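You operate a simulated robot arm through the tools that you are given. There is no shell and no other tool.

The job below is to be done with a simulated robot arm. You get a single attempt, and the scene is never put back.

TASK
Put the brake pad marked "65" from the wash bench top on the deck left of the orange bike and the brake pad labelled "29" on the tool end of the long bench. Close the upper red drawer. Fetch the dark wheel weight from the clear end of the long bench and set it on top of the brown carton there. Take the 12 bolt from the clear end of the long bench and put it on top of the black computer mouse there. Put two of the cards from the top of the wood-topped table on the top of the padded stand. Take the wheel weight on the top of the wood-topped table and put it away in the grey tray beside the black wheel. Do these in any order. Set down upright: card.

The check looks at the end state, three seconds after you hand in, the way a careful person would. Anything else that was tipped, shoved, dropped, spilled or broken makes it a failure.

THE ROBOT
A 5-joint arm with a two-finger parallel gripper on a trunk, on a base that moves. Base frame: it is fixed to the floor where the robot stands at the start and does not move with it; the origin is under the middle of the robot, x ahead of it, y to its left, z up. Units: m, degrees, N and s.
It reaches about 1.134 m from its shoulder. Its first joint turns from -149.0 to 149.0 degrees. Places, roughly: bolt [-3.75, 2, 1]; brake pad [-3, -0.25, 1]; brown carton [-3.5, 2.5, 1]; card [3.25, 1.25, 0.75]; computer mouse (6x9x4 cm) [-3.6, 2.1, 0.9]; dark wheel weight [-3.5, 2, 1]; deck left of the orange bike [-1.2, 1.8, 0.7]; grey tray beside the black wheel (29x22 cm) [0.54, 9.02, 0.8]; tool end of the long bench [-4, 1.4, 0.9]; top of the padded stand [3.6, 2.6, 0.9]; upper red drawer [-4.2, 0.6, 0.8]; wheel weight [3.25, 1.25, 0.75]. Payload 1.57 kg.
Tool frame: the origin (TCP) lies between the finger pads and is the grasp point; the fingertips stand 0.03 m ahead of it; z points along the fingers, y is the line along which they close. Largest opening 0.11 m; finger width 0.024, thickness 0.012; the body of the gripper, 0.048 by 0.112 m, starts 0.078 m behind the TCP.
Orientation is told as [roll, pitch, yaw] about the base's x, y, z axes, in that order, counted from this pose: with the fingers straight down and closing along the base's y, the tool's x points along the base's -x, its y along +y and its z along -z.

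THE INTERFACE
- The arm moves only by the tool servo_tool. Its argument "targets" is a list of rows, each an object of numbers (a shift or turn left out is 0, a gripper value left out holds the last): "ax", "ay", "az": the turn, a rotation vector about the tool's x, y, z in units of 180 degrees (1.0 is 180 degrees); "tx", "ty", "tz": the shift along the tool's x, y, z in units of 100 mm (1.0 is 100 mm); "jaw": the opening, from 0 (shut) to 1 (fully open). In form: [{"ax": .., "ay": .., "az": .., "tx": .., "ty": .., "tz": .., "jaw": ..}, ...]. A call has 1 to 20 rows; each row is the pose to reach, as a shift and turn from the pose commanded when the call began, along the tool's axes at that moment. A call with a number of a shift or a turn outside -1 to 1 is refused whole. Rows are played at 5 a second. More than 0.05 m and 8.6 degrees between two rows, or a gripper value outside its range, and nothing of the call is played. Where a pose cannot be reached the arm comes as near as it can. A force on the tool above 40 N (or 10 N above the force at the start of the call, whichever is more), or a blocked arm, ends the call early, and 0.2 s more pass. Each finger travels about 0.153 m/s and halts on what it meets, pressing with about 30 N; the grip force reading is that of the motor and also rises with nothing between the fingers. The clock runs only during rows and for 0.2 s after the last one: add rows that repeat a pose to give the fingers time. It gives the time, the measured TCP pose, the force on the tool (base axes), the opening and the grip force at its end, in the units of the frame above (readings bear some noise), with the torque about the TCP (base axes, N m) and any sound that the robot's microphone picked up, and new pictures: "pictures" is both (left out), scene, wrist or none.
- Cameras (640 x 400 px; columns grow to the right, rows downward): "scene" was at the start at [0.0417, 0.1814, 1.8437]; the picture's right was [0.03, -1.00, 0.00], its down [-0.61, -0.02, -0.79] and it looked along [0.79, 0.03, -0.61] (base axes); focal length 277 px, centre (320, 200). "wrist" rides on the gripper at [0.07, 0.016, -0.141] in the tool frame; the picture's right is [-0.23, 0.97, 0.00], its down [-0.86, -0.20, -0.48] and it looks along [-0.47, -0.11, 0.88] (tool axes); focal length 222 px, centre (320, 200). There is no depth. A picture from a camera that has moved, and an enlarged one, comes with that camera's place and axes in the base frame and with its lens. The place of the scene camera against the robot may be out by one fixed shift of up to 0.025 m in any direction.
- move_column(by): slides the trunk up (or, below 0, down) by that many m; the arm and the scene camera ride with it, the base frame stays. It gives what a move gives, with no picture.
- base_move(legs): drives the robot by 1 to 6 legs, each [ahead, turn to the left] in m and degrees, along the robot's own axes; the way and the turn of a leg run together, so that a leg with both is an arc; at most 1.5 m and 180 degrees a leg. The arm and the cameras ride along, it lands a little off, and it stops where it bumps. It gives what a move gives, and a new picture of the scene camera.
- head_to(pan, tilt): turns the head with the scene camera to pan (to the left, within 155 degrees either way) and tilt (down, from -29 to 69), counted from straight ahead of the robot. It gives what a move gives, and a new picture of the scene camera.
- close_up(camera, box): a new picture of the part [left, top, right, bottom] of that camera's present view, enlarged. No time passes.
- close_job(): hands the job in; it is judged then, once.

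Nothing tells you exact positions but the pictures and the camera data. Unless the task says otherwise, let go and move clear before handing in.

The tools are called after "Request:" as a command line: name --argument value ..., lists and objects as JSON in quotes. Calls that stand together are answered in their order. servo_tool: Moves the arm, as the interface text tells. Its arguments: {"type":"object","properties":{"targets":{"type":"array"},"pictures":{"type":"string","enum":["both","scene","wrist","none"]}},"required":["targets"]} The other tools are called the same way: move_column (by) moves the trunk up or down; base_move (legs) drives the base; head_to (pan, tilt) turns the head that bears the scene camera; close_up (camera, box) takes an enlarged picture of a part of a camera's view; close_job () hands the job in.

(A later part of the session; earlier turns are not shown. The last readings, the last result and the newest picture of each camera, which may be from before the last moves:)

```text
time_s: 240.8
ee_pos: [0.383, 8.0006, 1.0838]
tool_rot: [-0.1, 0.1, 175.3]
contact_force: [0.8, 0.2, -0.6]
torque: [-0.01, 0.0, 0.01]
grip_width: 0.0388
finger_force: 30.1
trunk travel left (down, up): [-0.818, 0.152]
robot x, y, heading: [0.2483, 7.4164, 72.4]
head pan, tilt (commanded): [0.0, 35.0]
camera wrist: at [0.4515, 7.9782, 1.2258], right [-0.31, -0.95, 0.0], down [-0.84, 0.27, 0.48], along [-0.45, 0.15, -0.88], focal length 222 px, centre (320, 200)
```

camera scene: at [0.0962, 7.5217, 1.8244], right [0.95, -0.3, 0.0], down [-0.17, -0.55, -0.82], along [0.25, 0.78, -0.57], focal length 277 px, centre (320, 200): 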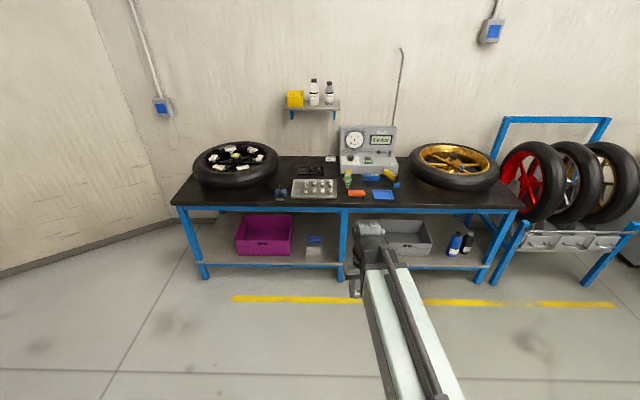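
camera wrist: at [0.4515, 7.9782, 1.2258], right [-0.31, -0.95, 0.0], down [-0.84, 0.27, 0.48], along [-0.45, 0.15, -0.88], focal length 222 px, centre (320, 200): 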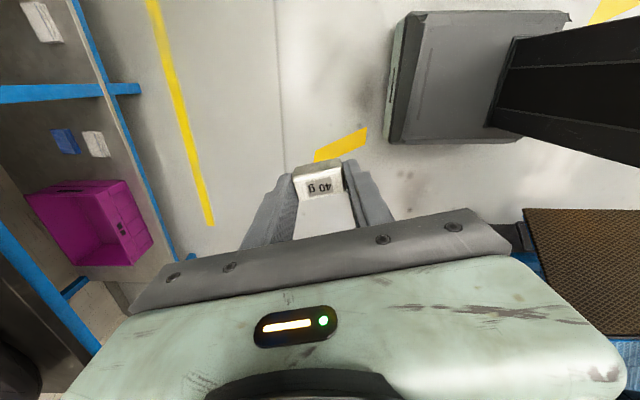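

Request:
base_move --legs '[[0, 10], [0.77, 0], [0, -10]]'

Request:
head_to --pan 0 --tilt 50

Request:
close_up --camera "wrist" --box '[0, 0, 640, 400]'

```text
time_s: 246.4
ee_pos: [0.4927, 8.7654, 1.0832]
tool_rot: [-0.1, 0.0, 174.6]
contact_force: [-0.8, 0.8, 0.1]
torque: [-0.02, -0.06, 0.02]
grip_width: 0.0388
finger_force: 30.0
trunk travel left (down, up): [-0.818, 0.152]
robot x, y, heading: [0.3469, 8.1818, 72.3]
head pan, tilt (commanded): [0.0, 35.0]
camera scene: at [0.1975, 8.2879, 1.8244], right [0.95, -0.3, 0.0], down [-0.17, -0.55, -0.82], along [0.25, 0.78, -0.57], focal length 277 px, centre (320, 200)
```

scene: 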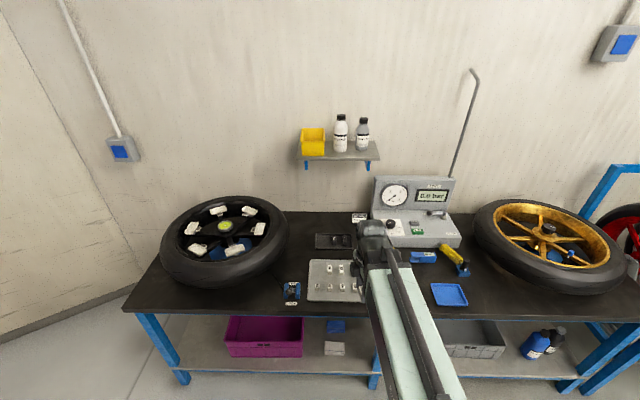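

```text
time_s: 247.1
ee_pos: [0.4916, 8.7644, 1.0835]
tool_rot: [-0.1, 0.0, 174.6]
contact_force: [-0.5, -0.3, -1.3]
torque: [0.0, 0.0, -0.01]
grip_width: 0.0388
finger_force: 30.4
trunk travel left (down, up): [-0.818, 0.152]
robot x, y, heading: [0.3484, 8.1854, 72.4]
head pan, tilt (commanded): [0.0, 50.0]
camera scene: at [0.1935, 8.2763, 1.8027], right [0.95, -0.3, 0.0], down [-0.23, -0.73, -0.64], along [0.19, 0.61, -0.77], focal length 277 px, centre (320, 200)
```

scene: 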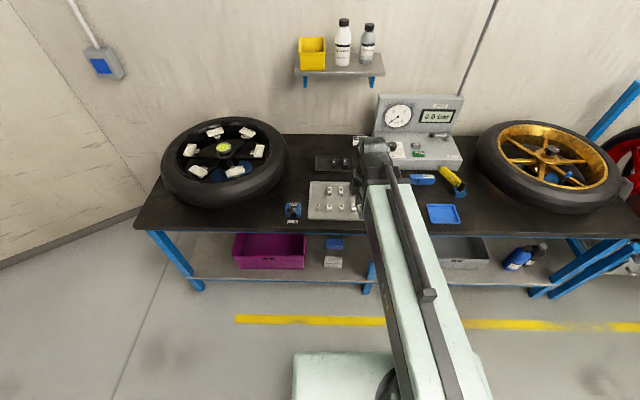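

```text
1.00 times, centred on (320, 200) of wrist (not enlarged: the box is as wide or as high as the picture)
camera zoom: at [0.5601, 8.7404, 1.2258], right [-0.32, -0.95, 0.0], down [-0.83, 0.28, 0.48], along [-0.45, 0.15, -0.88], focal length 222 px, centre (320, 200)
```

zoom: 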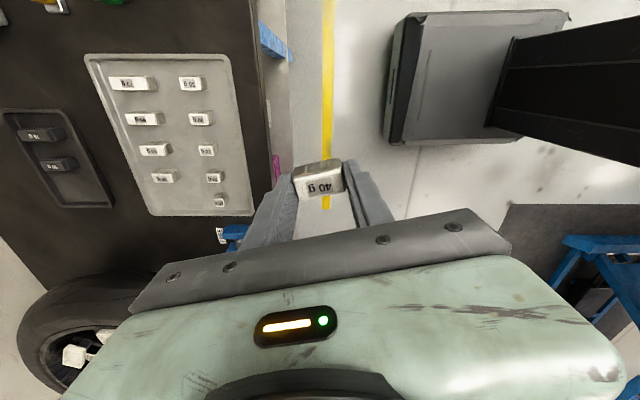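

Request:
close_up --camera "wrist" --box '[70, 40, 270, 165]'

Request:
close_up --camera "wrist" --box '[90, 110, 270, 225]'

Request:
close_up --camera "scene" --box '[280, 140, 400, 230]'

```text
3.20 times, centred on (170, 102) of wrist
camera zoom: at [0.5601, 8.7404, 1.2258], right [-0.32, -0.95, 0.0], down [-0.83, 0.28, 0.48], along [-0.45, 0.15, -0.88], focal length 711 px, centre (800, 512)
```

zoom: 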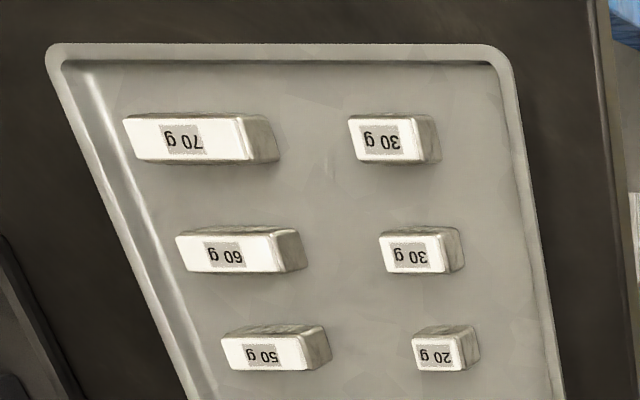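

```text
3.48 times, centred on (180, 168) of wrist
camera zoom: at [0.5601, 8.7404, 1.2258], right [-0.32, -0.95, 0.0], down [-0.83, 0.28, 0.48], along [-0.45, 0.15, -0.88], focal length 773 px, centre (807, 313)
```

zoom: 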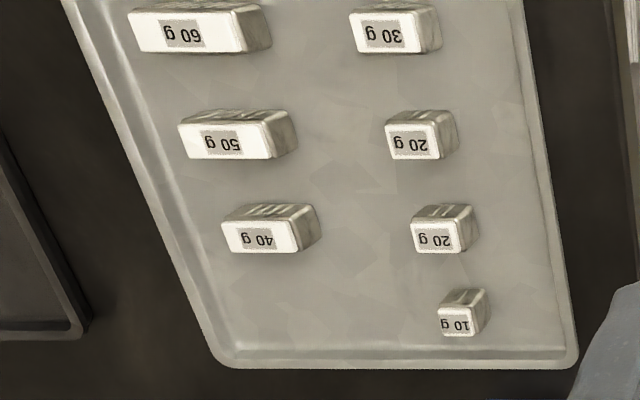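

```text
4.44 times, centred on (340, 185) of scene
camera zoom: at [0.1935, 8.2763, 1.8027], right [0.95, -0.3, 0.0], down [-0.23, -0.73, -0.64], along [0.19, 0.61, -0.77], focal length 1232 px, centre (231, 267)
```

zoom: 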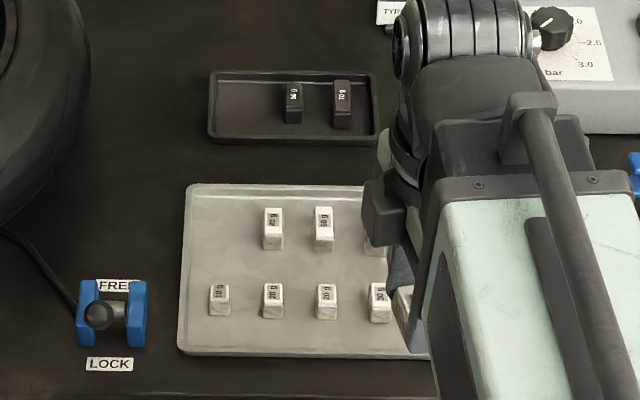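

The free spot is at the back-left beside the other 40 g weight, centred at about (0.451, 9.063). I'll move above it while aligning the gripper with the tray.

Request:
servo_tool --targets '[{"tx": -0.07, "ty": -0.33, "az": 0.025}, {"tx": -0.15, "ty": -0.66, "az": 0.05}, {"tx": -0.23, "ty": -1.0, "az": 0.076}]' --pictures "none"

Request:
servo_tool --targets '[{"tx": -0.17, "ty": -0.3}, {"tx": -0.34, "ty": -0.6}, {"tx": -0.5, "ty": -0.9}]' --pictures "none"

Request:
servo_tool --targets '[{"tx": -0.13, "ty": -0.3}, {"tx": -0.26, "ty": -0.6}, {"tx": -0.4, "ty": -0.87}, {"tx": -0.4, "ty": -0.87}]' --pictures "both"

```text
time_s: 247.9
ee_pos: [0.48, 8.867, 1.0838]
tool_rot: [-0.1, 0.0, 160.7]
contact_force: [0.0, -0.5, -0.6]
torque: [0.03, 0.0, 0.02]
grip_width: 0.0384
finger_force: 29.5
trunk travel left (down, up): [-0.818, 0.152]
robot x, y, heading: [0.3444, 8.1836, 72.5]
head pan, tilt (commanded): [0.0, 50.0]
```

```text
time_s: 248.7
ee_pos: [0.461, 8.9663, 1.0836]
tool_rot: [-0.1, 0.0, 160.9]
contact_force: [-0.8, 0.1, 0.2]
torque: [0.01, 0.0, -0.02]
grip_width: 0.0388
finger_force: 30.2
trunk travel left (down, up): [-0.818, 0.152]
robot x, y, heading: [0.3469, 8.1838, 72.3]
head pan, tilt (commanded): [0.0, 50.0]
```

```text
time_s: 249.7
ee_pos: [0.4529, 9.061, 1.084]
tool_rot: [-0.2, 0.0, 160.8]
contact_force: [0.3, 0.3, -0.7]
torque: [-0.01, -0.02, 0.01]
grip_width: 0.0385
finger_force: 29.8
trunk travel left (down, up): [-0.818, 0.152]
robot x, y, heading: [0.346, 8.1834, 72.3]
head pan, tilt (commanded): [0.0, 50.0]
camera scene: at [0.1933, 8.2764, 1.8026], right [0.95, -0.3, 0.0], down [-0.23, -0.73, -0.64], along [0.19, 0.61, -0.77], focal length 277 px, centre (320, 200)
camera wrist: at [0.5126, 9.0228, 1.2256], right [-0.53, -0.85, 0.0], down [-0.74, 0.47, 0.48], along [-0.4, 0.26, -0.88], focal length 222 px, centre (320, 200)
```

scene: 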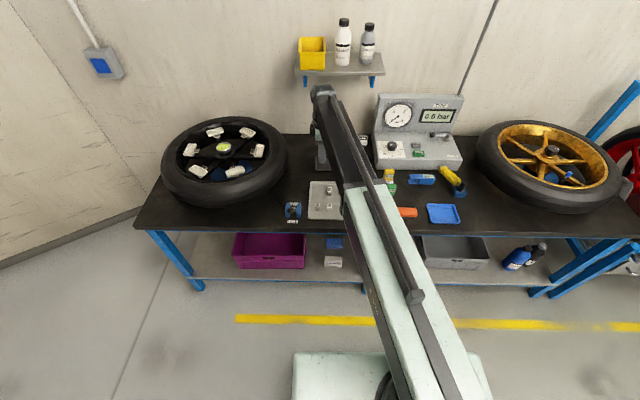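
wrist: 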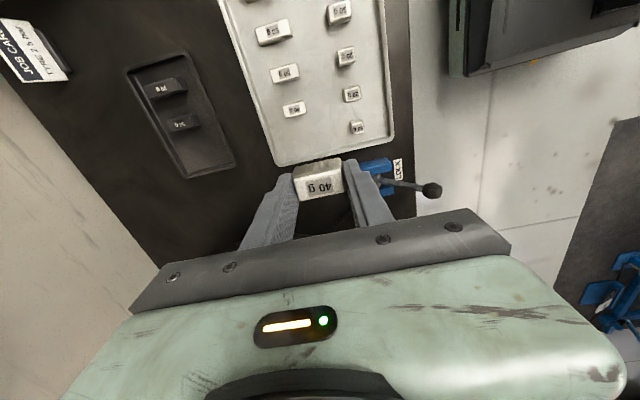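

Request:
close_up --camera "wrist" --box '[240, 70, 420, 180]'

```text
3.56 times, centred on (330, 125) of wrist
camera zoom: at [0.5126, 9.0228, 1.2256], right [-0.53, -0.85, 0.0], down [-0.74, 0.47, 0.48], along [-0.4, 0.26, -0.88], focal length 790 px, centre (284, 467)
```

zoom: 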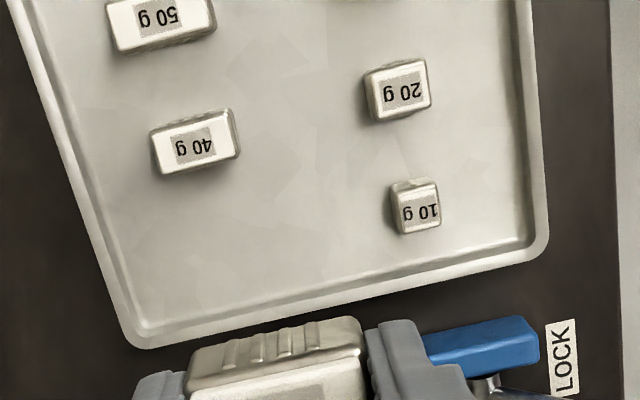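

The point under the gripper is inside the tray; I'll shift 1 cm back and 0.75 cm left for even clearance, then lower.

Request:
servo_tool --targets '[{"tx": -0.075, "ty": -0.1}, {"tx": -0.075, "ty": -0.1}]' --pictures "none"

Request:
move_column --by -0.16

Request:
close_up --camera "wrist" --box '[200, 60, 440, 210]'

```text
time_s: 250.3
ee_pos: [0.4473, 9.0745, 1.0853]
tool_rot: [-0.1, 0.0, 161.0]
contact_force: [0.0, 0.0, -1.2]
torque: [0.02, 0.01, 0.01]
grip_width: 0.0389
finger_force: 30.2
trunk travel left (down, up): [-0.818, 0.152]
robot x, y, heading: [0.3431, 8.1806, 72.3]
head pan, tilt (commanded): [0.0, 50.0]
```

```text
time_s: 252.2
ee_pos: [0.4481, 9.0754, 0.9228]
tool_rot: [-0.1, -0.1, 160.9]
contact_force: [-0.2, 0.6, -0.8]
torque: [-0.02, 0.0, 0.03]
grip_width: 0.0389
finger_force: 30.2
trunk travel left (down, up): [-0.658, 0.312]
robot x, y, heading: [0.3457, 8.1824, 72.6]
head pan, tilt (commanded): [0.0, 50.0]
```

```text
2.67 times, centred on (320, 135) of wrist
camera zoom: at [0.5085, 9.035, 1.0657], right [-0.53, -0.85, 0.0], down [-0.74, 0.47, 0.48], along [-0.4, 0.26, -0.88], focal length 592 px, centre (320, 373)
```

zoom: 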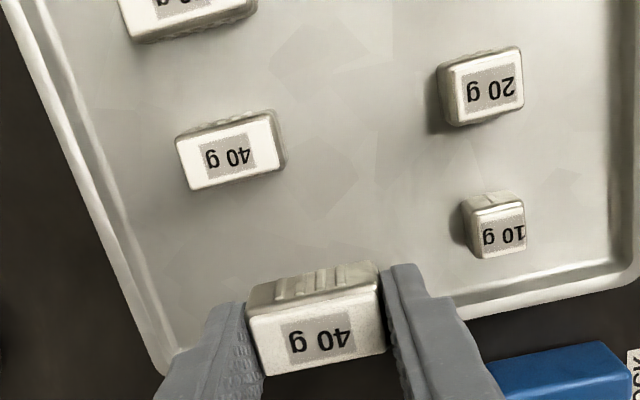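

Request:
move_column --by -0.05

Request:
close_up --camera "wrist" --box '[200, 60, 440, 210]'

```text
time_s: 253.1
ee_pos: [0.4484, 9.0748, 0.8736]
tool_rot: [-0.1, 0.0, 160.9]
contact_force: [-0.2, 0.4, -0.3]
torque: [0.03, 0.01, -0.01]
grip_width: 0.0386
finger_force: 29.5
trunk travel left (down, up): [-0.608, 0.362]
robot x, y, heading: [0.341, 8.1831, 72.4]
head pan, tilt (commanded): [0.0, 50.0]
```

```text
2.67 times, centred on (320, 135) of wrist
camera zoom: at [0.5085, 9.0349, 1.0157], right [-0.53, -0.85, 0.0], down [-0.74, 0.47, 0.48], along [-0.4, 0.26, -0.88], focal length 592 px, centre (320, 373)
```

zoom: 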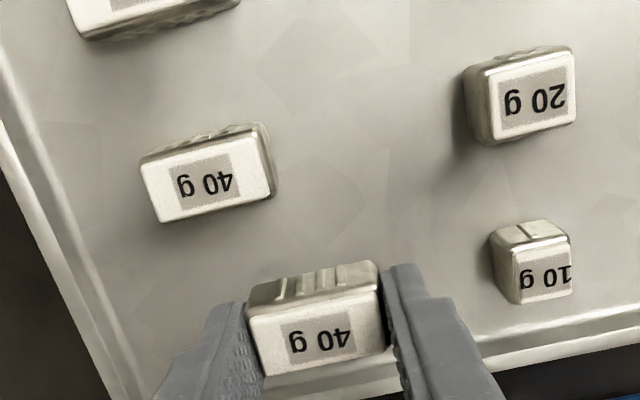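

The held weight now appears the same size as the resting one, so it's close to the tray floor. Stepping down gently.

Request:
move_column --by -0.005

```text
time_s: 253.6
ee_pos: [0.4478, 9.0744, 0.8692]
tool_rot: [-0.1, 0.1, 161.0]
contact_force: [1.0, -0.4, -0.1]
torque: [-0.03, -0.03, 0.01]
grip_width: 0.0389
finger_force: 29.5
trunk travel left (down, up): [-0.603, 0.367]
robot x, y, heading: [0.3427, 8.1799, 72.4]
head pan, tilt (commanded): [0.0, 50.0]
```

Request:
move_column --by -0.005

```text
time_s: 254.2
ee_pos: [0.4472, 9.0744, 0.8648]
tool_rot: [0.0, 0.0, 160.9]
contact_force: [-0.3, -0.8, -1.8]
torque: [-0.03, 0.01, 0.04]
grip_width: 0.039
finger_force: 29.9
trunk travel left (down, up): [-0.598, 0.372]
robot x, y, heading: [0.3446, 8.1799, 72.6]
head pan, tilt (commanded): [0.0, 50.0]
```

Request:
move_column --by -0.005

Request:
close_up --camera "wrist" --box '[200, 60, 440, 210]'

```text
time_s: 254.7
ee_pos: [0.4469, 9.0754, 0.8594]
tool_rot: [-0.1, 0.1, 160.9]
contact_force: [-0.1, 0.3, -0.3]
torque: [0.03, -0.01, -0.01]
grip_width: 0.0389
finger_force: 30.1
trunk travel left (down, up): [-0.593, 0.377]
robot x, y, heading: [0.3443, 8.1814, 72.6]
head pan, tilt (commanded): [0.0, 50.0]
```

```text
2.67 times, centred on (320, 135) of wrist
camera zoom: at [0.5085, 9.035, 1.0007], right [-0.53, -0.85, 0.0], down [-0.74, 0.47, 0.48], along [-0.4, 0.26, -0.88], focal length 592 px, centre (320, 373)
```

zoom: 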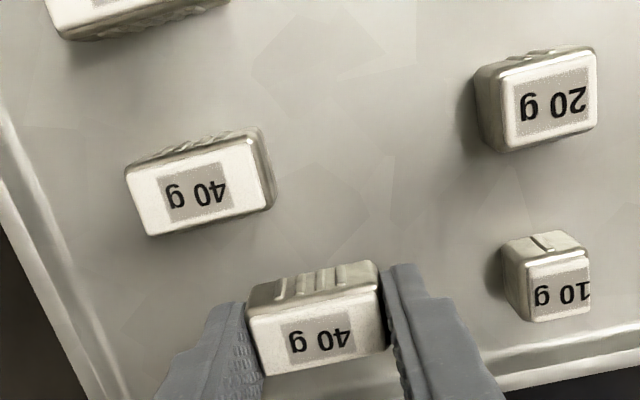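

Request:
move_column --by -0.005

```text
time_s: 255.2
ee_pos: [0.4472, 9.0746, 0.8549]
tool_rot: [-0.2, 0.0, 160.8]
contact_force: [0.2, -0.3, 0.0]
torque: [-0.01, 0.01, 0.0]
grip_width: 0.0388
finger_force: 29.9
trunk travel left (down, up): [-0.588, 0.382]
robot x, y, heading: [0.3448, 8.1806, 72.4]
head pan, tilt (commanded): [0.0, 50.0]
```

Request:
move_column --by -0.005

```text
time_s: 255.8
ee_pos: [0.4483, 9.0756, 0.8493]
tool_rot: [-0.1, -0.1, 160.9]
contact_force: [0.5, 0.3, -0.2]
torque: [0.01, 0.02, 0.0]
grip_width: 0.0388
finger_force: 30.1
trunk travel left (down, up): [-0.583, 0.387]
robot x, y, heading: [0.3431, 8.1828, 72.7]
head pan, tilt (commanded): [0.0, 50.0]
```

Request:
move_column --by -0.004

Request:
close_up --camera "wrist" --box '[200, 60, 440, 210]'

```text
time_s: 256.3
ee_pos: [0.4489, 9.0745, 0.8451]
tool_rot: [-0.1, 0.0, 160.9]
contact_force: [0.0, -0.6, -0.9]
torque: [0.05, -0.02, -0.01]
grip_width: 0.0387
finger_force: 30.1
trunk travel left (down, up): [-0.579, 0.391]
robot x, y, heading: [0.3429, 8.1856, 72.2]
head pan, tilt (commanded): [0.0, 50.0]
```

```text
2.67 times, centred on (320, 135) of wrist
camera zoom: at [0.5085, 9.035, 0.9867], right [-0.53, -0.85, 0.0], down [-0.74, 0.47, 0.48], along [-0.4, 0.26, -0.88], focal length 592 px, centre (320, 373)
```

zoom: 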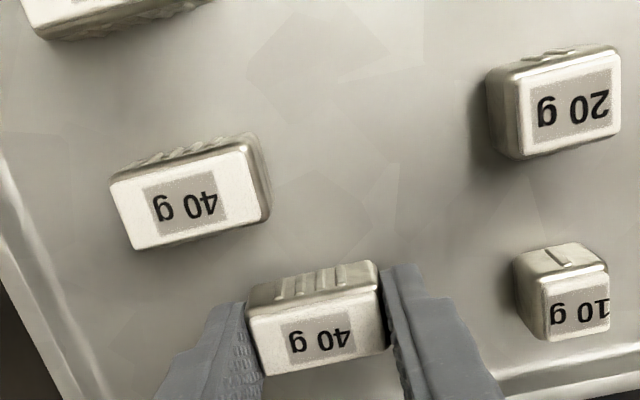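

Request:
move_column --by -0.003

```text
time_s: 256.8
ee_pos: [0.4476, 9.0737, 0.8432]
tool_rot: [0.0, 0.0, 160.9]
contact_force: [-0.8, -0.4, -0.1]
torque: [0.04, -0.01, -0.01]
grip_width: 0.0388
finger_force: 30.2
trunk travel left (down, up): [-0.576, 0.394]
robot x, y, heading: [0.3438, 8.181, 72.8]
head pan, tilt (commanded): [0.0, 50.0]
```

Request:
move_column --by -0.003

```text
time_s: 257.4
ee_pos: [0.4475, 9.0758, 0.8393]
tool_rot: [-0.1, -0.1, 160.8]
contact_force: [0.1, 0.0, -0.9]
torque: [0.03, -0.01, -0.01]
grip_width: 0.0388
finger_force: 30.2
trunk travel left (down, up): [-0.573, 0.397]
robot x, y, heading: [0.3427, 8.184, 72.2]
head pan, tilt (commanded): [0.0, 50.0]
```

Request:
move_column --by -0.003

Request:
close_up --camera "wrist" --box '[200, 60, 440, 210]'

```text
time_s: 257.9
ee_pos: [0.4472, 9.0744, 0.838]
tool_rot: [-0.2, 0.0, 160.9]
contact_force: [0.3, 8.8, 25.2]
torque: [0.15, 0.02, -0.03]
grip_width: 0.0391
finger_force: 30.0
trunk travel left (down, up): [-0.57, 0.4]
robot x, y, heading: [0.3413, 8.1822, 72.7]
head pan, tilt (commanded): [0.0, 50.0]
```

```text
2.67 times, centred on (320, 135) of wrist
camera zoom: at [0.5084, 9.0341, 0.9794], right [-0.53, -0.85, -0.01], down [-0.74, 0.47, 0.48], along [-0.4, 0.26, -0.88], focal length 592 px, centre (320, 373)
```

zoom: 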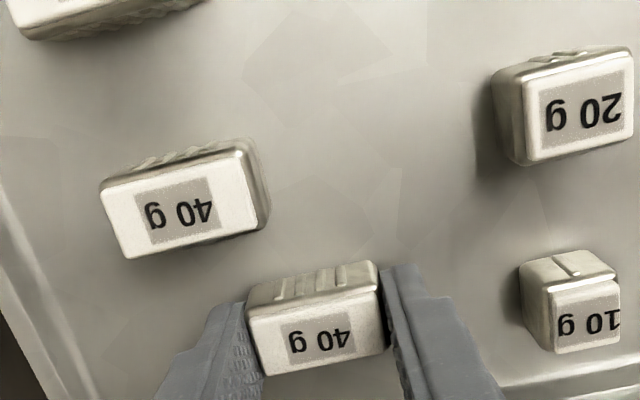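

Contact with the tray floor. I'll ease up slightly and open the fingers just a little.

Request:
move_column --by 0.0015

Request:
servo_tool --targets '[{"jaw": 0.38}, {"jaw": 0.42}, {"jaw": 0.46}, {"jaw": 0.46}]' --pictures "none"

Request:
close_up --camera "wrist" --box '[200, 60, 440, 210]'

```text
time_s: 258.4
ee_pos: [0.4468, 9.0728, 0.8371]
tool_rot: [0.0, -0.1, 160.9]
contact_force: [0.7, 1.6, 8.0]
torque: [0.04, -0.02, -0.02]
grip_width: 0.0388
finger_force: 30.1
trunk travel left (down, up): [-0.571, 0.399]
robot x, y, heading: [0.3428, 8.1827, 72.6]
head pan, tilt (commanded): [0.0, 50.0]
```

```text
time_s: 259.4
ee_pos: [0.4476, 9.0746, 0.8377]
tool_rot: [-0.1, 0.0, 160.9]
contact_force: [-0.6, -0.5, 0.4]
torque: [0.0, 0.03, 0.03]
grip_width: 0.0507
finger_force: 0.0
trunk travel left (down, up): [-0.571, 0.399]
robot x, y, heading: [0.3471, 8.1815, 72.6]
head pan, tilt (commanded): [0.0, 50.0]
```

```text
2.67 times, centred on (320, 135) of wrist
camera zoom: at [0.5085, 9.035, 0.9792], right [-0.53, -0.85, 0.0], down [-0.74, 0.47, 0.48], along [-0.4, 0.26, -0.88], focal length 592 px, centre (320, 373)
```

zoom: 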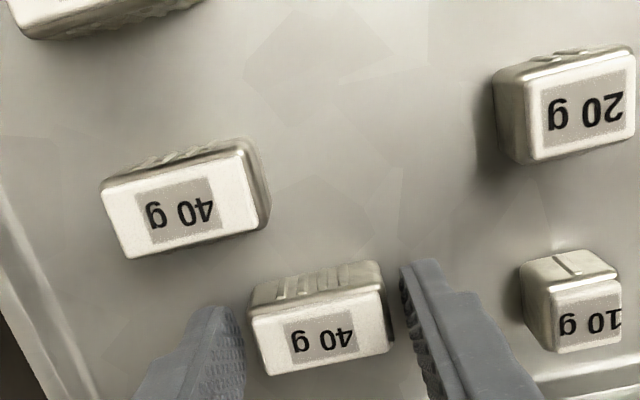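

Released; the weight rests in the tray with clearance on both sides. Raising straight up and verifying.

Request:
move_column --by 0.23

Request:
servo_tool --targets '[{"ty": 0.3}, {"ty": 0.6}, {"ty": 1.0}]' --pictures "none"

Request:
servo_tool --targets '[{"ty": 0.3}, {"ty": 0.6}, {"ty": 1.0}]' --pictures "both"

Request:
close_up --camera "scene" --box '[280, 140, 400, 230]'

```text
time_s: 261.8
ee_pos: [0.4476, 9.0764, 1.0677]
tool_rot: [-0.1, 0.0, 160.9]
contact_force: [-0.7, 0.8, 0.1]
torque: [0.0, 0.03, 0.0]
grip_width: 0.0509
finger_force: 0.1
trunk travel left (down, up): [-0.801, 0.169]
robot x, y, heading: [0.3463, 8.186, 72.0]
head pan, tilt (commanded): [0.0, 50.0]
```

```text
time_s: 262.6
ee_pos: [0.4144, 8.9791, 1.0677]
tool_rot: [-0.1, 0.0, 160.9]
contact_force: [0.0, -0.4, 0.4]
torque: [-0.06, 0.01, -0.01]
grip_width: 0.0507
finger_force: 0.0
trunk travel left (down, up): [-0.801, 0.169]
robot x, y, heading: [0.3454, 8.1846, 72.5]
head pan, tilt (commanded): [0.0, 50.0]
```

```text
time_s: 263.4
ee_pos: [0.3828, 8.8847, 1.0672]
tool_rot: [-0.1, 0.0, 160.9]
contact_force: [0.1, -0.4, 0.3]
torque: [0.01, 0.02, -0.04]
grip_width: 0.0507
finger_force: 0.0
trunk travel left (down, up): [-0.801, 0.169]
robot x, y, heading: [0.3461, 8.1794, 72.5]
head pan, tilt (commanded): [0.0, 50.0]
camera scene: at [0.1934, 8.276, 1.7861], right [0.95, -0.3, 0.0], down [-0.23, -0.73, -0.64], along [0.19, 0.61, -0.77], focal length 277 px, centre (320, 200)
camera wrist: at [0.4437, 8.8455, 1.2093], right [-0.53, -0.85, 0.0], down [-0.74, 0.47, 0.48], along [-0.4, 0.26, -0.88], focal length 222 px, centre (320, 200)
```

scene: 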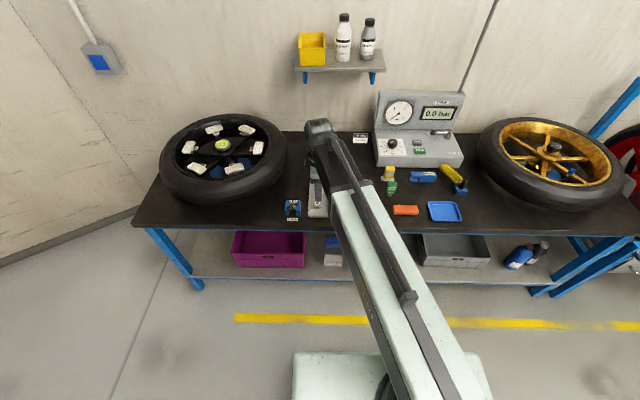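
wrist: 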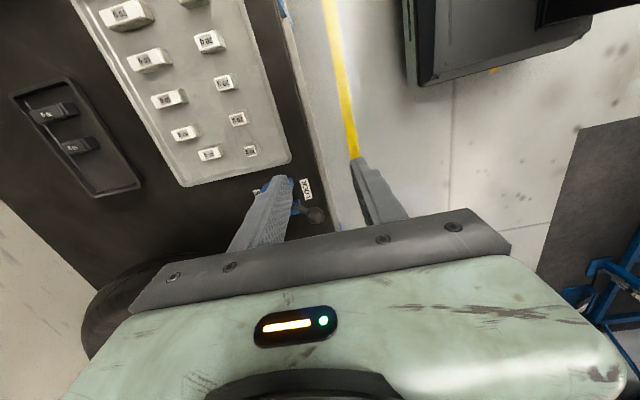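

```text
4.44 times, centred on (340, 185) of scene
camera zoom: at [0.1934, 8.276, 1.7861], right [0.95, -0.3, 0.0], down [-0.23, -0.73, -0.64], along [0.19, 0.61, -0.77], focal length 1232 px, centre (231, 267)
```

zoom: 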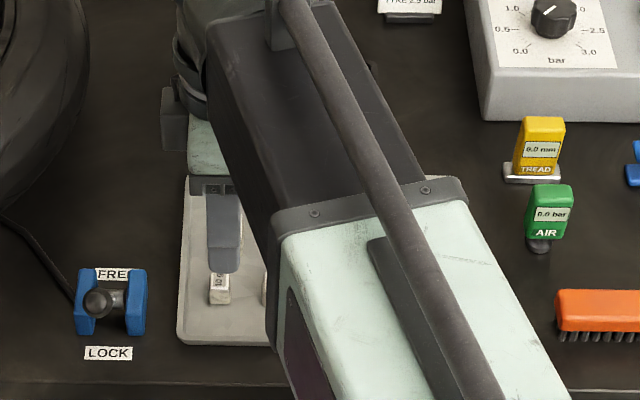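

All nine-plus-one weights are in place; the 40 g weight is in the grey tray. Now I'll drive back down the aisle towards the wash bench and long bench.

Request:
base_move --legs '[[-0.5, 0], [0, -152.8], [1.5, 0], [1.5, 0], [1.4, 0]]'

```text
time_s: 293.3
ee_pos: [1.7004, 2.8199, 1.0671]
tool_rot: [-0.1, 0.0, 14.0]
contact_force: [-0.3, -0.3, 0.6]
torque: [-0.03, -0.03, -0.03]
grip_width: 0.0505
finger_force: 0.1
trunk travel left (down, up): [-0.801, 0.169]
robot x, y, heading: [1.3435, 3.4301, -74.3]
head pan, tilt (commanded): [0.0, 50.0]
camera scene: at [1.5191, 3.4558, 1.7861], right [-0.96, -0.27, 0.0], down [-0.2, 0.74, -0.64], along [0.17, -0.62, -0.77], focal length 277 px, centre (320, 200)
```

scene: 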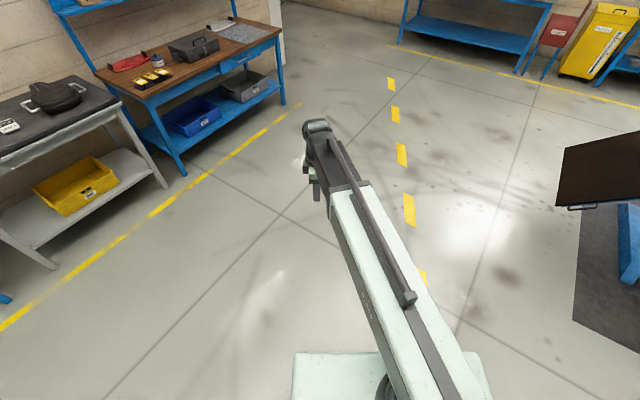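

Request:
base_move --legs '[[0, -23], [1.5, 0], [1.5, 0], [0, -101]]'

Request:
head_to --pan 0 --tilt 22

```text
time_s: 313.1
ee_pos: [0.2199, 0.4864, 1.0672]
tool_rot: [-0.1, -0.1, -107.9]
contact_force: [-1.3, 0.5, -0.6]
torque: [0.05, 0.02, -0.01]
grip_width: 0.0506
finger_force: 0.0
trunk travel left (down, up): [-0.801, 0.169]
robot x, y, heading: [0.918, 0.4376, 164.0]
head pan, tilt (commanded): [0.0, 50.0]
camera scene: at [0.839, 0.2953, 1.7861], right [0.28, 0.96, 0.0], down [0.74, -0.21, -0.64], along [-0.62, 0.18, -0.77], focal length 277 px, centre (320, 200)
```

scene: 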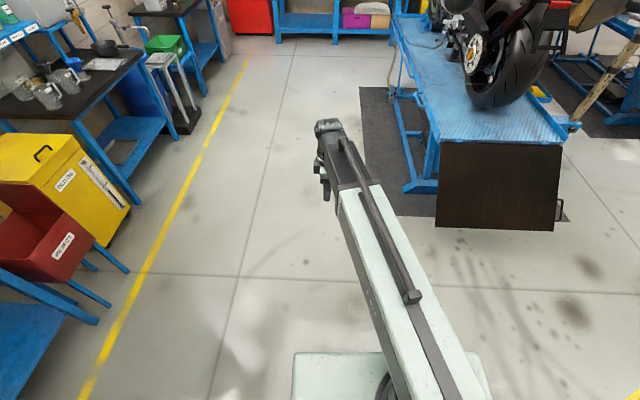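

```text
time_s: 314.1
ee_pos: [0.2202, 0.4865, 1.0687]
tool_rot: [-0.1, 0.0, -107.9]
contact_force: [0.7, 0.1, 0.6]
torque: [0.03, -0.01, 0.02]
grip_width: 0.0507
finger_force: 0.1
trunk travel left (down, up): [-0.801, 0.169]
robot x, y, heading: [0.9176, 0.4368, 164.1]
head pan, tilt (commanded): [0.0, 22.0]
camera scene: at [0.8237, 0.2998, 1.8283], right [0.28, 0.96, 0.0], down [0.36, -0.1, -0.93], along [-0.89, 0.26, -0.38], focal length 277 px, centre (320, 200)
```

scene: 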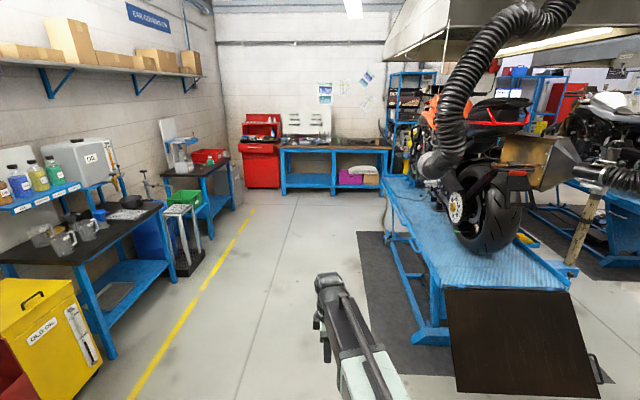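

The aisle to the back is clear. I'll drive down to the open floor in front of the wash bench and long bench.

Request:
base_move --legs '[[0, 11], [1.5, 0], [0, -9], [1.5, 0], [0.45, 0]]'

Request:
head_to --pan -85 --tilt 32

Request:
head_to --pan 0 --tilt 30

Request:
head_to --pan 100 --tilt 35

```text
time_s: 332.4
ee_pos: [-3.1951, 1.1016, 1.068]
tool_rot: [0.0, 0.0, -106.2]
contact_force: [0.1, 0.1, 0.5]
torque: [-0.03, 0.0, 0.0]
grip_width: 0.0506
finger_force: 0.0
trunk travel left (down, up): [-0.801, 0.169]
robot x, y, heading: [-2.4972, 1.0753, 166.1]
head pan, tilt (commanded): [0.0, 22.0]
camera scene: at [-2.5838, 0.9332, 1.8284], right [0.24, 0.97, 0.0], down [0.36, -0.09, -0.93], along [-0.9, 0.23, -0.38], focal length 277 px, centre (320, 200)
```

scene: 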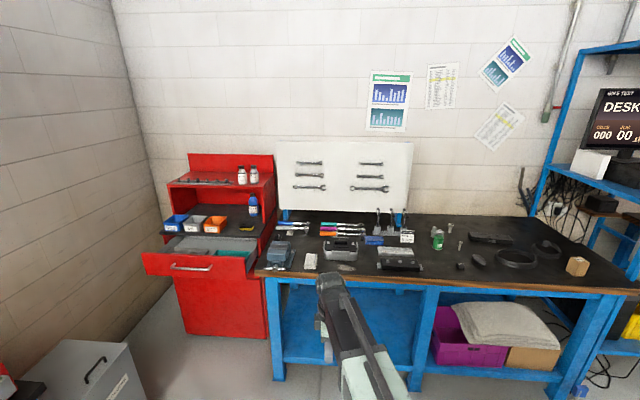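

```text
time_s: 333.9
ee_pos: [-3.1944, 1.1019, 1.0681]
tool_rot: [-0.1, 0.0, -106.1]
contact_force: [0.2, -0.4, 0.0]
torque: [-0.03, 0.0, 0.01]
grip_width: 0.0507
finger_force: 0.1
trunk travel left (down, up): [-0.801, 0.169]
robot x, y, heading: [-2.4968, 1.072, 166.0]
head pan, tilt (commanded): [-85.0, 32.0]
camera scene: at [-2.4791, 0.9989, 1.8125], right [0.99, -0.16, 0.0], down [-0.08, -0.52, -0.85], along [0.13, 0.84, -0.53], focal length 277 px, centre (320, 200)
```

scene: 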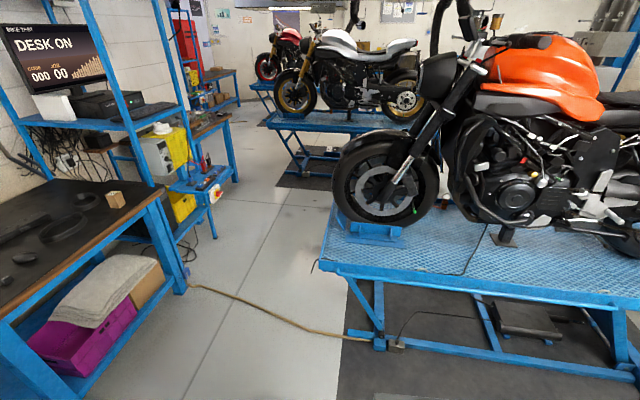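

```text
time_s: 335.5
ee_pos: [-3.1941, 1.1014, 1.0675]
tool_rot: [-0.1, 0.1, -106.2]
contact_force: [-0.5, 0.0, 0.0]
torque: [0.0, 0.05, 0.02]
grip_width: 0.0507
finger_force: 0.0
trunk travel left (down, up): [-0.801, 0.169]
robot x, y, heading: [-2.4955, 1.0747, 166.0]
head pan, tilt (commanded): [0.0, 30.0]
camera scene: at [-2.5809, 0.9325, 1.8156], right [0.24, 0.97, 0.0], down [0.48, -0.12, -0.87], along [-0.84, 0.21, -0.5], focal length 277 px, centre (320, 200)
```

scene: 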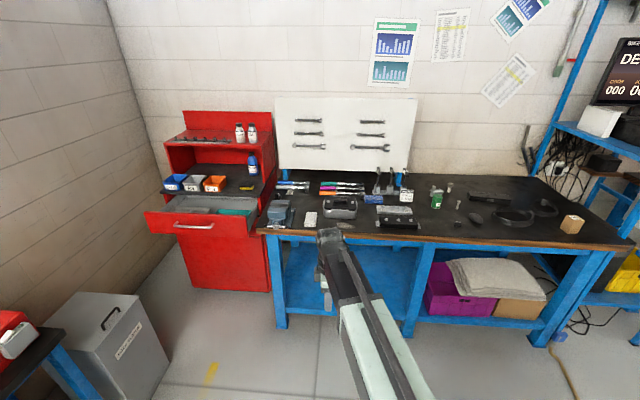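

```text
time_s: 337.3
ee_pos: [-3.1943, 1.1029, 1.0679]
tool_rot: [-0.2, 0.1, -106.2]
contact_force: [-0.4, -0.8, -0.2]
torque: [0.0, -0.03, 0.04]
grip_width: 0.0505
finger_force: 0.0
trunk travel left (down, up): [-0.801, 0.169]
robot x, y, heading: [-2.4947, 1.07, 165.7]
head pan, tilt (commanded): [100.0, 35.0]
camera scene: at [-2.4995, 0.8226, 1.8078], right [-1.0, 0.07, 0.0], down [0.04, 0.57, -0.82], along [-0.06, -0.82, -0.57], focal length 277 px, centre (320, 200)
```

scene: 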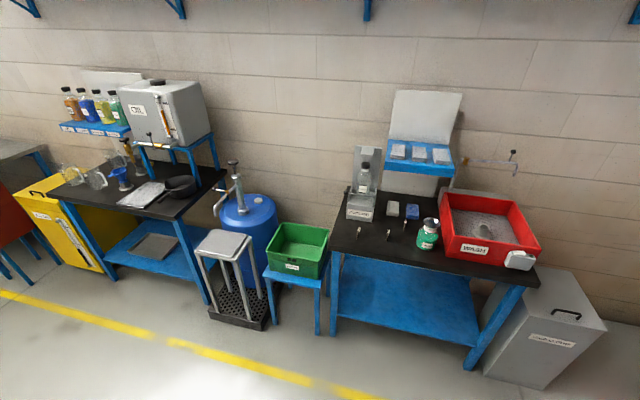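

Request:
close_up --camera "scene" --box '[320, 130, 560, 280]'

Request:
close_up --camera "scene" --box '[340, 180, 460, 255]'

```text
2.67 times, centred on (440, 205) of scene
camera zoom: at [-2.4995, 0.8226, 1.8078], right [-1.0, 0.07, 0.0], down [0.04, 0.57, -0.82], along [-0.06, -0.82, -0.57], focal length 739 px, centre (0, 187)
```

zoom: 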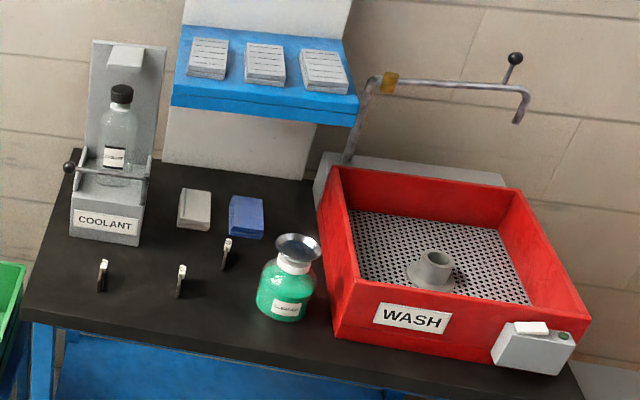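

```text
5.33 times, centred on (400, 218) of scene
camera zoom: at [-2.4995, 0.8226, 1.8078], right [-1.0, 0.07, 0.0], down [0.04, 0.57, -0.82], along [-0.06, -0.82, -0.57], focal length 1479 px, centre (-107, 107)
```

zoom: 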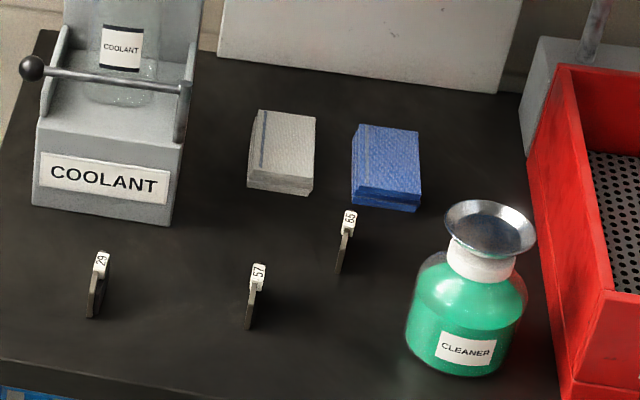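

The pads "29", "57" and "65" stand edge-on on the wash bench top; the upper red drawer is pulled out; the long bench lies beyond. I'll turn to face the wash bench and rotate the gripper back.

Request:
base_move --legs '[[0, 86]]'

Request:
servo_tool --targets '[{"az": 0.045}, {"az": 0.09}, {"az": 0.135}, {"az": 0.18}, {"az": 0.225}, {"az": 0.27}, {"az": 0.315}, {"az": 0.36}, {"az": 0.405}, {"az": 0.45}, {"az": 0.49}]' --pictures "none"

Request:
head_to --pan 0 --tilt 40

```text
time_s: 341.4
ee_pos: [-2.5543, 0.3784, 1.0677]
tool_rot: [0.0, 0.0, -18.6]
contact_force: [0.2, 1.1, 0.0]
torque: [-0.01, -0.03, -0.02]
grip_width: 0.0506
finger_force: 0.1
trunk travel left (down, up): [-0.801, 0.169]
robot x, y, heading: [-2.5069, 1.0751, -107.0]
head pan, tilt (commanded): [100.0, 35.0]
camera scene: at [-2.2462, 1.0738, 1.8079], right [-0.12, -0.99, 0.0], down [-0.57, 0.07, -0.82], along [0.81, -0.1, -0.57], focal length 277 px, centre (320, 200)
```

scene: 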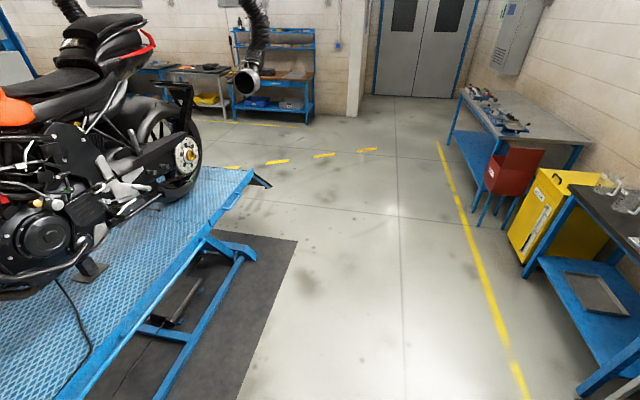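

```text
time_s: 343.8
ee_pos: [-2.5545, 0.3784, 1.0681]
tool_rot: [0.0, -0.1, -107.0]
contact_force: [0.3, 0.0, 0.0]
torque: [0.0, -0.08, -0.01]
grip_width: 0.0503
finger_force: 0.0
trunk travel left (down, up): [-0.801, 0.169]
robot x, y, heading: [-2.5152, 1.081, -107.0]
head pan, tilt (commanded): [100.0, 35.0]
```

```text
time_s: 345.6
ee_pos: [-2.5541, 0.378, 1.0675]
tool_rot: [0.0, -0.1, -106.9]
contact_force: [1.3, 0.2, 0.5]
torque: [-0.03, 0.03, -0.03]
grip_width: 0.0505
finger_force: 0.0
trunk travel left (down, up): [-0.801, 0.169]
robot x, y, heading: [-2.5088, 1.0748, -106.7]
head pan, tilt (commanded): [0.0, 40.0]
camera scene: at [-2.3576, 1.0026, 1.8003], right [-0.96, 0.29, 0.0], down [0.19, 0.62, -0.77], along [-0.22, -0.73, -0.64], focal length 277 px, centre (320, 200)
```

scene: 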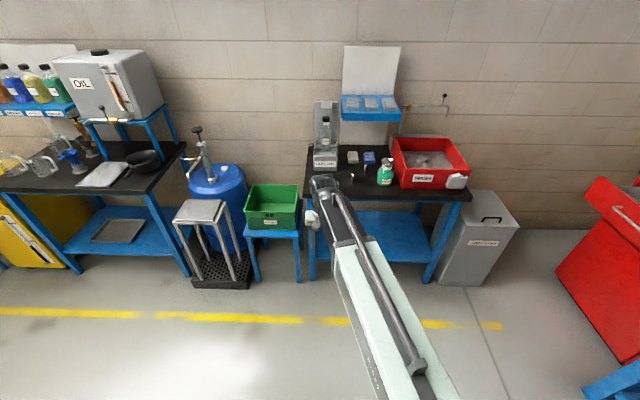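

Request:
base_move --legs '[[0.48, 0]]'

Request:
close_up --camera "wrist" --box '[0, 0, 640, 400]'

Request:
close_up --camera "scene" --box '[260, 120, 500, 270]'

```text
time_s: 348.4
ee_pos: [-2.6908, -0.0866, 1.0673]
tool_rot: [0.0, -0.2, -106.6]
contact_force: [0.2, -0.2, -0.2]
torque: [0.02, 0.02, 0.0]
grip_width: 0.0506
finger_force: 0.1
trunk travel left (down, up): [-0.801, 0.169]
robot x, y, heading: [-2.652, 0.6115, -106.5]
head pan, tilt (commanded): [0.0, 40.0]
camera scene: at [-2.4981, 0.5385, 1.8003], right [-0.96, 0.29, 0.0], down [0.18, 0.62, -0.77], along [-0.22, -0.73, -0.64], focal length 277 px, centre (320, 200)
```

scene: 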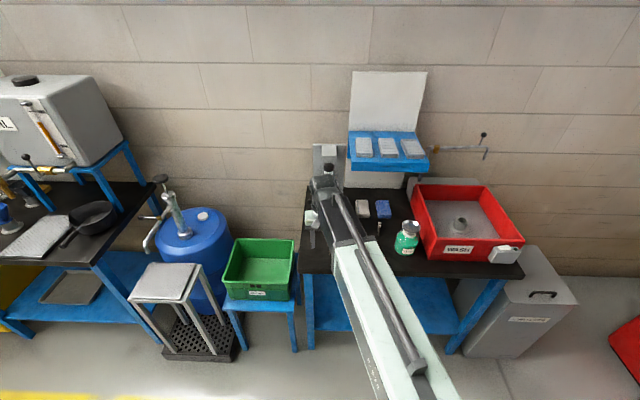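

```text
1.00 times, centred on (320, 200) of wrist (not enlarged: the box is as wide or as high as the picture)
camera zoom: at [-2.6556, -0.0253, 1.209], right [0.87, -0.5, 0.0], down [-0.44, -0.76, 0.48], along [-0.24, -0.42, -0.88], focal length 222 px, centre (320, 200)
```

zoom: 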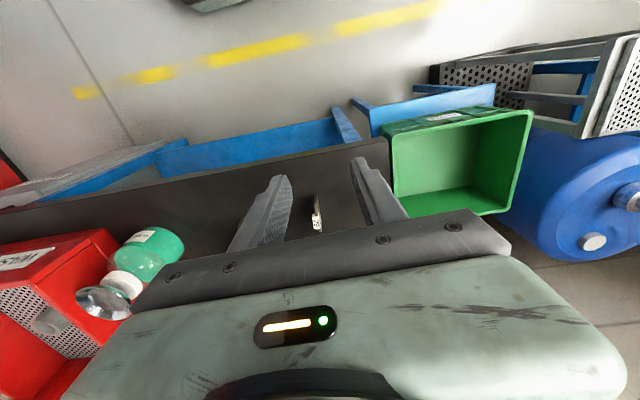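

```text
2.67 times, centred on (380, 195) of scene
camera zoom: at [-2.4981, 0.5385, 1.8003], right [-0.96, 0.29, 0.0], down [0.18, 0.62, -0.77], along [-0.22, -0.73, -0.64], focal length 739 px, centre (160, 213)
```

zoom: 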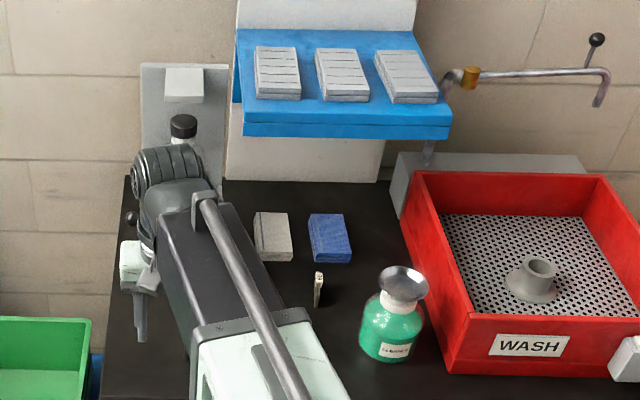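

Request:
close_up --camera "wrist" --box '[280, 180, 360, 230]'

Request:
servo_tool --targets '[{"ty": -0.4, "jaw": 1.0}, {"ty": -0.8, "jaw": 1.0}, {"ty": -1.0, "jaw": 1.0}, {"ty": -1.0, "jaw": 1.0}]' --pictures "wrist"

```text
8.00 times, centred on (320, 205) of wrist
camera zoom: at [-2.6556, -0.0253, 1.209], right [0.87, -0.5, 0.0], down [-0.44, -0.76, 0.48], along [-0.24, -0.42, -0.88], focal length 1777 px, centre (320, 160)
```

zoom: 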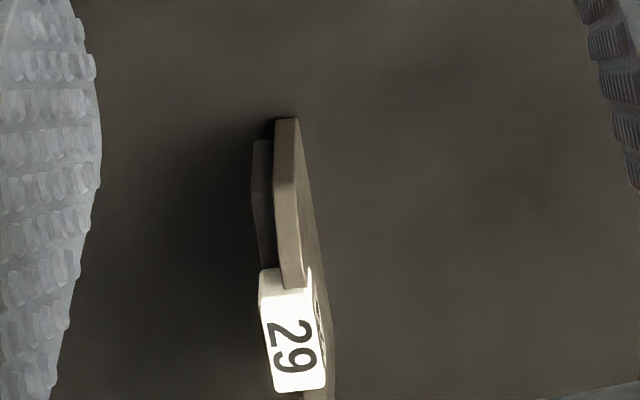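

```text
time_s: 349.4
ee_pos: [-2.7886, -0.0574, 1.067]
tool_rot: [0.0, -0.1, -106.6]
contact_force: [0.9, -0.8, 0.1]
torque: [0.01, 0.04, 0.01]
grip_width: 0.11
finger_force: 0.0
trunk travel left (down, up): [-0.801, 0.169]
robot x, y, heading: [-2.65, 0.6153, -106.6]
head pan, tilt (commanded): [0.0, 40.0]
camera wrist: at [-2.7516, 0.0036, 1.2091], right [0.87, -0.5, 0.0], down [-0.44, -0.76, 0.48], along [-0.24, -0.42, -0.88], focal length 222 px, centre (320, 200)
```

wrist: 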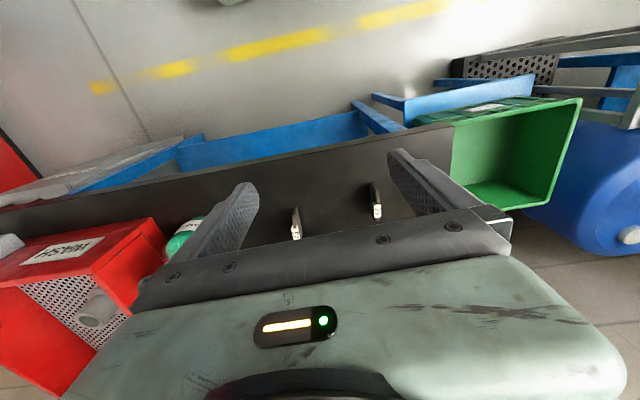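

Request:
close_up --camera "wrist" --box '[270, 165, 410, 255]'

```text
4.44 times, centred on (340, 210) of wrist
camera zoom: at [-2.7516, 0.0036, 1.2091], right [0.87, -0.5, 0.0], down [-0.44, -0.76, 0.48], along [-0.24, -0.42, -0.88], focal length 987 px, centre (231, 156)
```

zoom: 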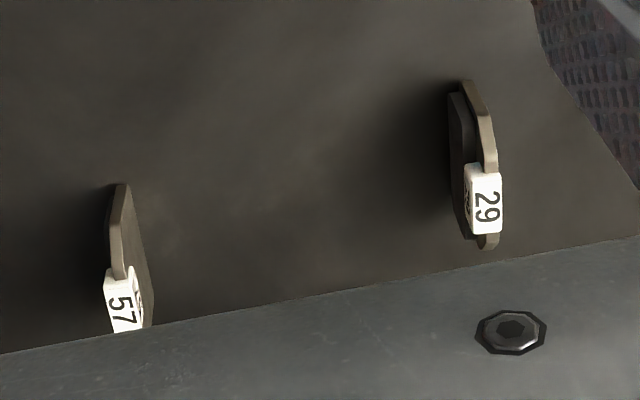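

Pad 29 stands at about (-2.764, -0.21), bench top z≈0.854, pad top ≈0.905. I'll move over it with the fingers straddling its faces.

Request:
servo_tool --targets '[{"tx": -0.35, "ty": 0.17, "jaw": 0.55}, {"tx": -0.7, "ty": 0.34, "jaw": 0.55}, {"tx": -1.0, "ty": 0.5, "jaw": 0.55}]' --pictures "none"

Request:
servo_tool --targets '[{"tx": -0.2, "ty": 0.1}, {"tx": -0.395, "ty": 0.177}, {"tx": -0.395, "ty": 0.177}]' --pictures "none"

Request:
move_column --by -0.1

Request:
close_up --camera "wrist" --box '[160, 60, 480, 260]'

```text
time_s: 350.2
ee_pos: [-2.7672, -0.1698, 1.0676]
tool_rot: [0.0, -0.1, -106.7]
contact_force: [-0.1, 0.0, 0.8]
torque: [0.0, 0.01, -0.06]
grip_width: 0.0605
finger_force: 0.2
out of reach, approached as far as the arm can: row 1
trunk travel left (down, up): [-0.801, 0.169]
robot x, y, heading: [-2.6482, 0.6132, -106.6]
head pan, tilt (commanded): [0.0, 40.0]
```

```text
time_s: 351.1
ee_pos: [-2.7618, -0.2112, 1.0678]
tool_rot: [0.0, -0.1, -106.6]
contact_force: [0.7, -0.2, 0.5]
torque: [-0.02, -0.03, 0.0]
grip_width: 0.0602
finger_force: 0.0
trunk travel left (down, up): [-0.801, 0.169]
robot x, y, heading: [-2.6519, 0.6141, -106.6]
head pan, tilt (commanded): [0.0, 40.0]
```

```text
time_s: 352.4
ee_pos: [-2.7618, -0.21, 0.969]
tool_rot: [0.0, -0.1, -106.6]
contact_force: [1.2, 0.3, 1.0]
torque: [0.0, -0.01, 0.0]
grip_width: 0.0606
finger_force: 0.1
trunk travel left (down, up): [-0.701, 0.269]
robot x, y, heading: [-2.651, 0.6125, -106.6]
head pan, tilt (commanded): [0.0, 40.0]
```

```text
2.00 times, centred on (320, 160) of wrist
camera zoom: at [-2.7258, -0.1491, 1.1091], right [0.87, -0.5, 0.0], down [-0.44, -0.76, 0.48], along [-0.24, -0.42, -0.88], focal length 444 px, centre (320, 280)
```

zoom: 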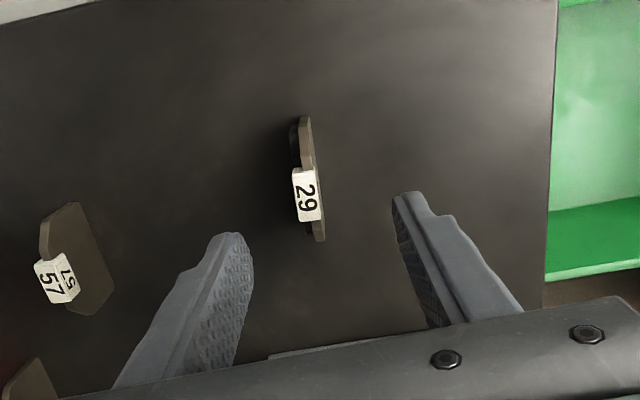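

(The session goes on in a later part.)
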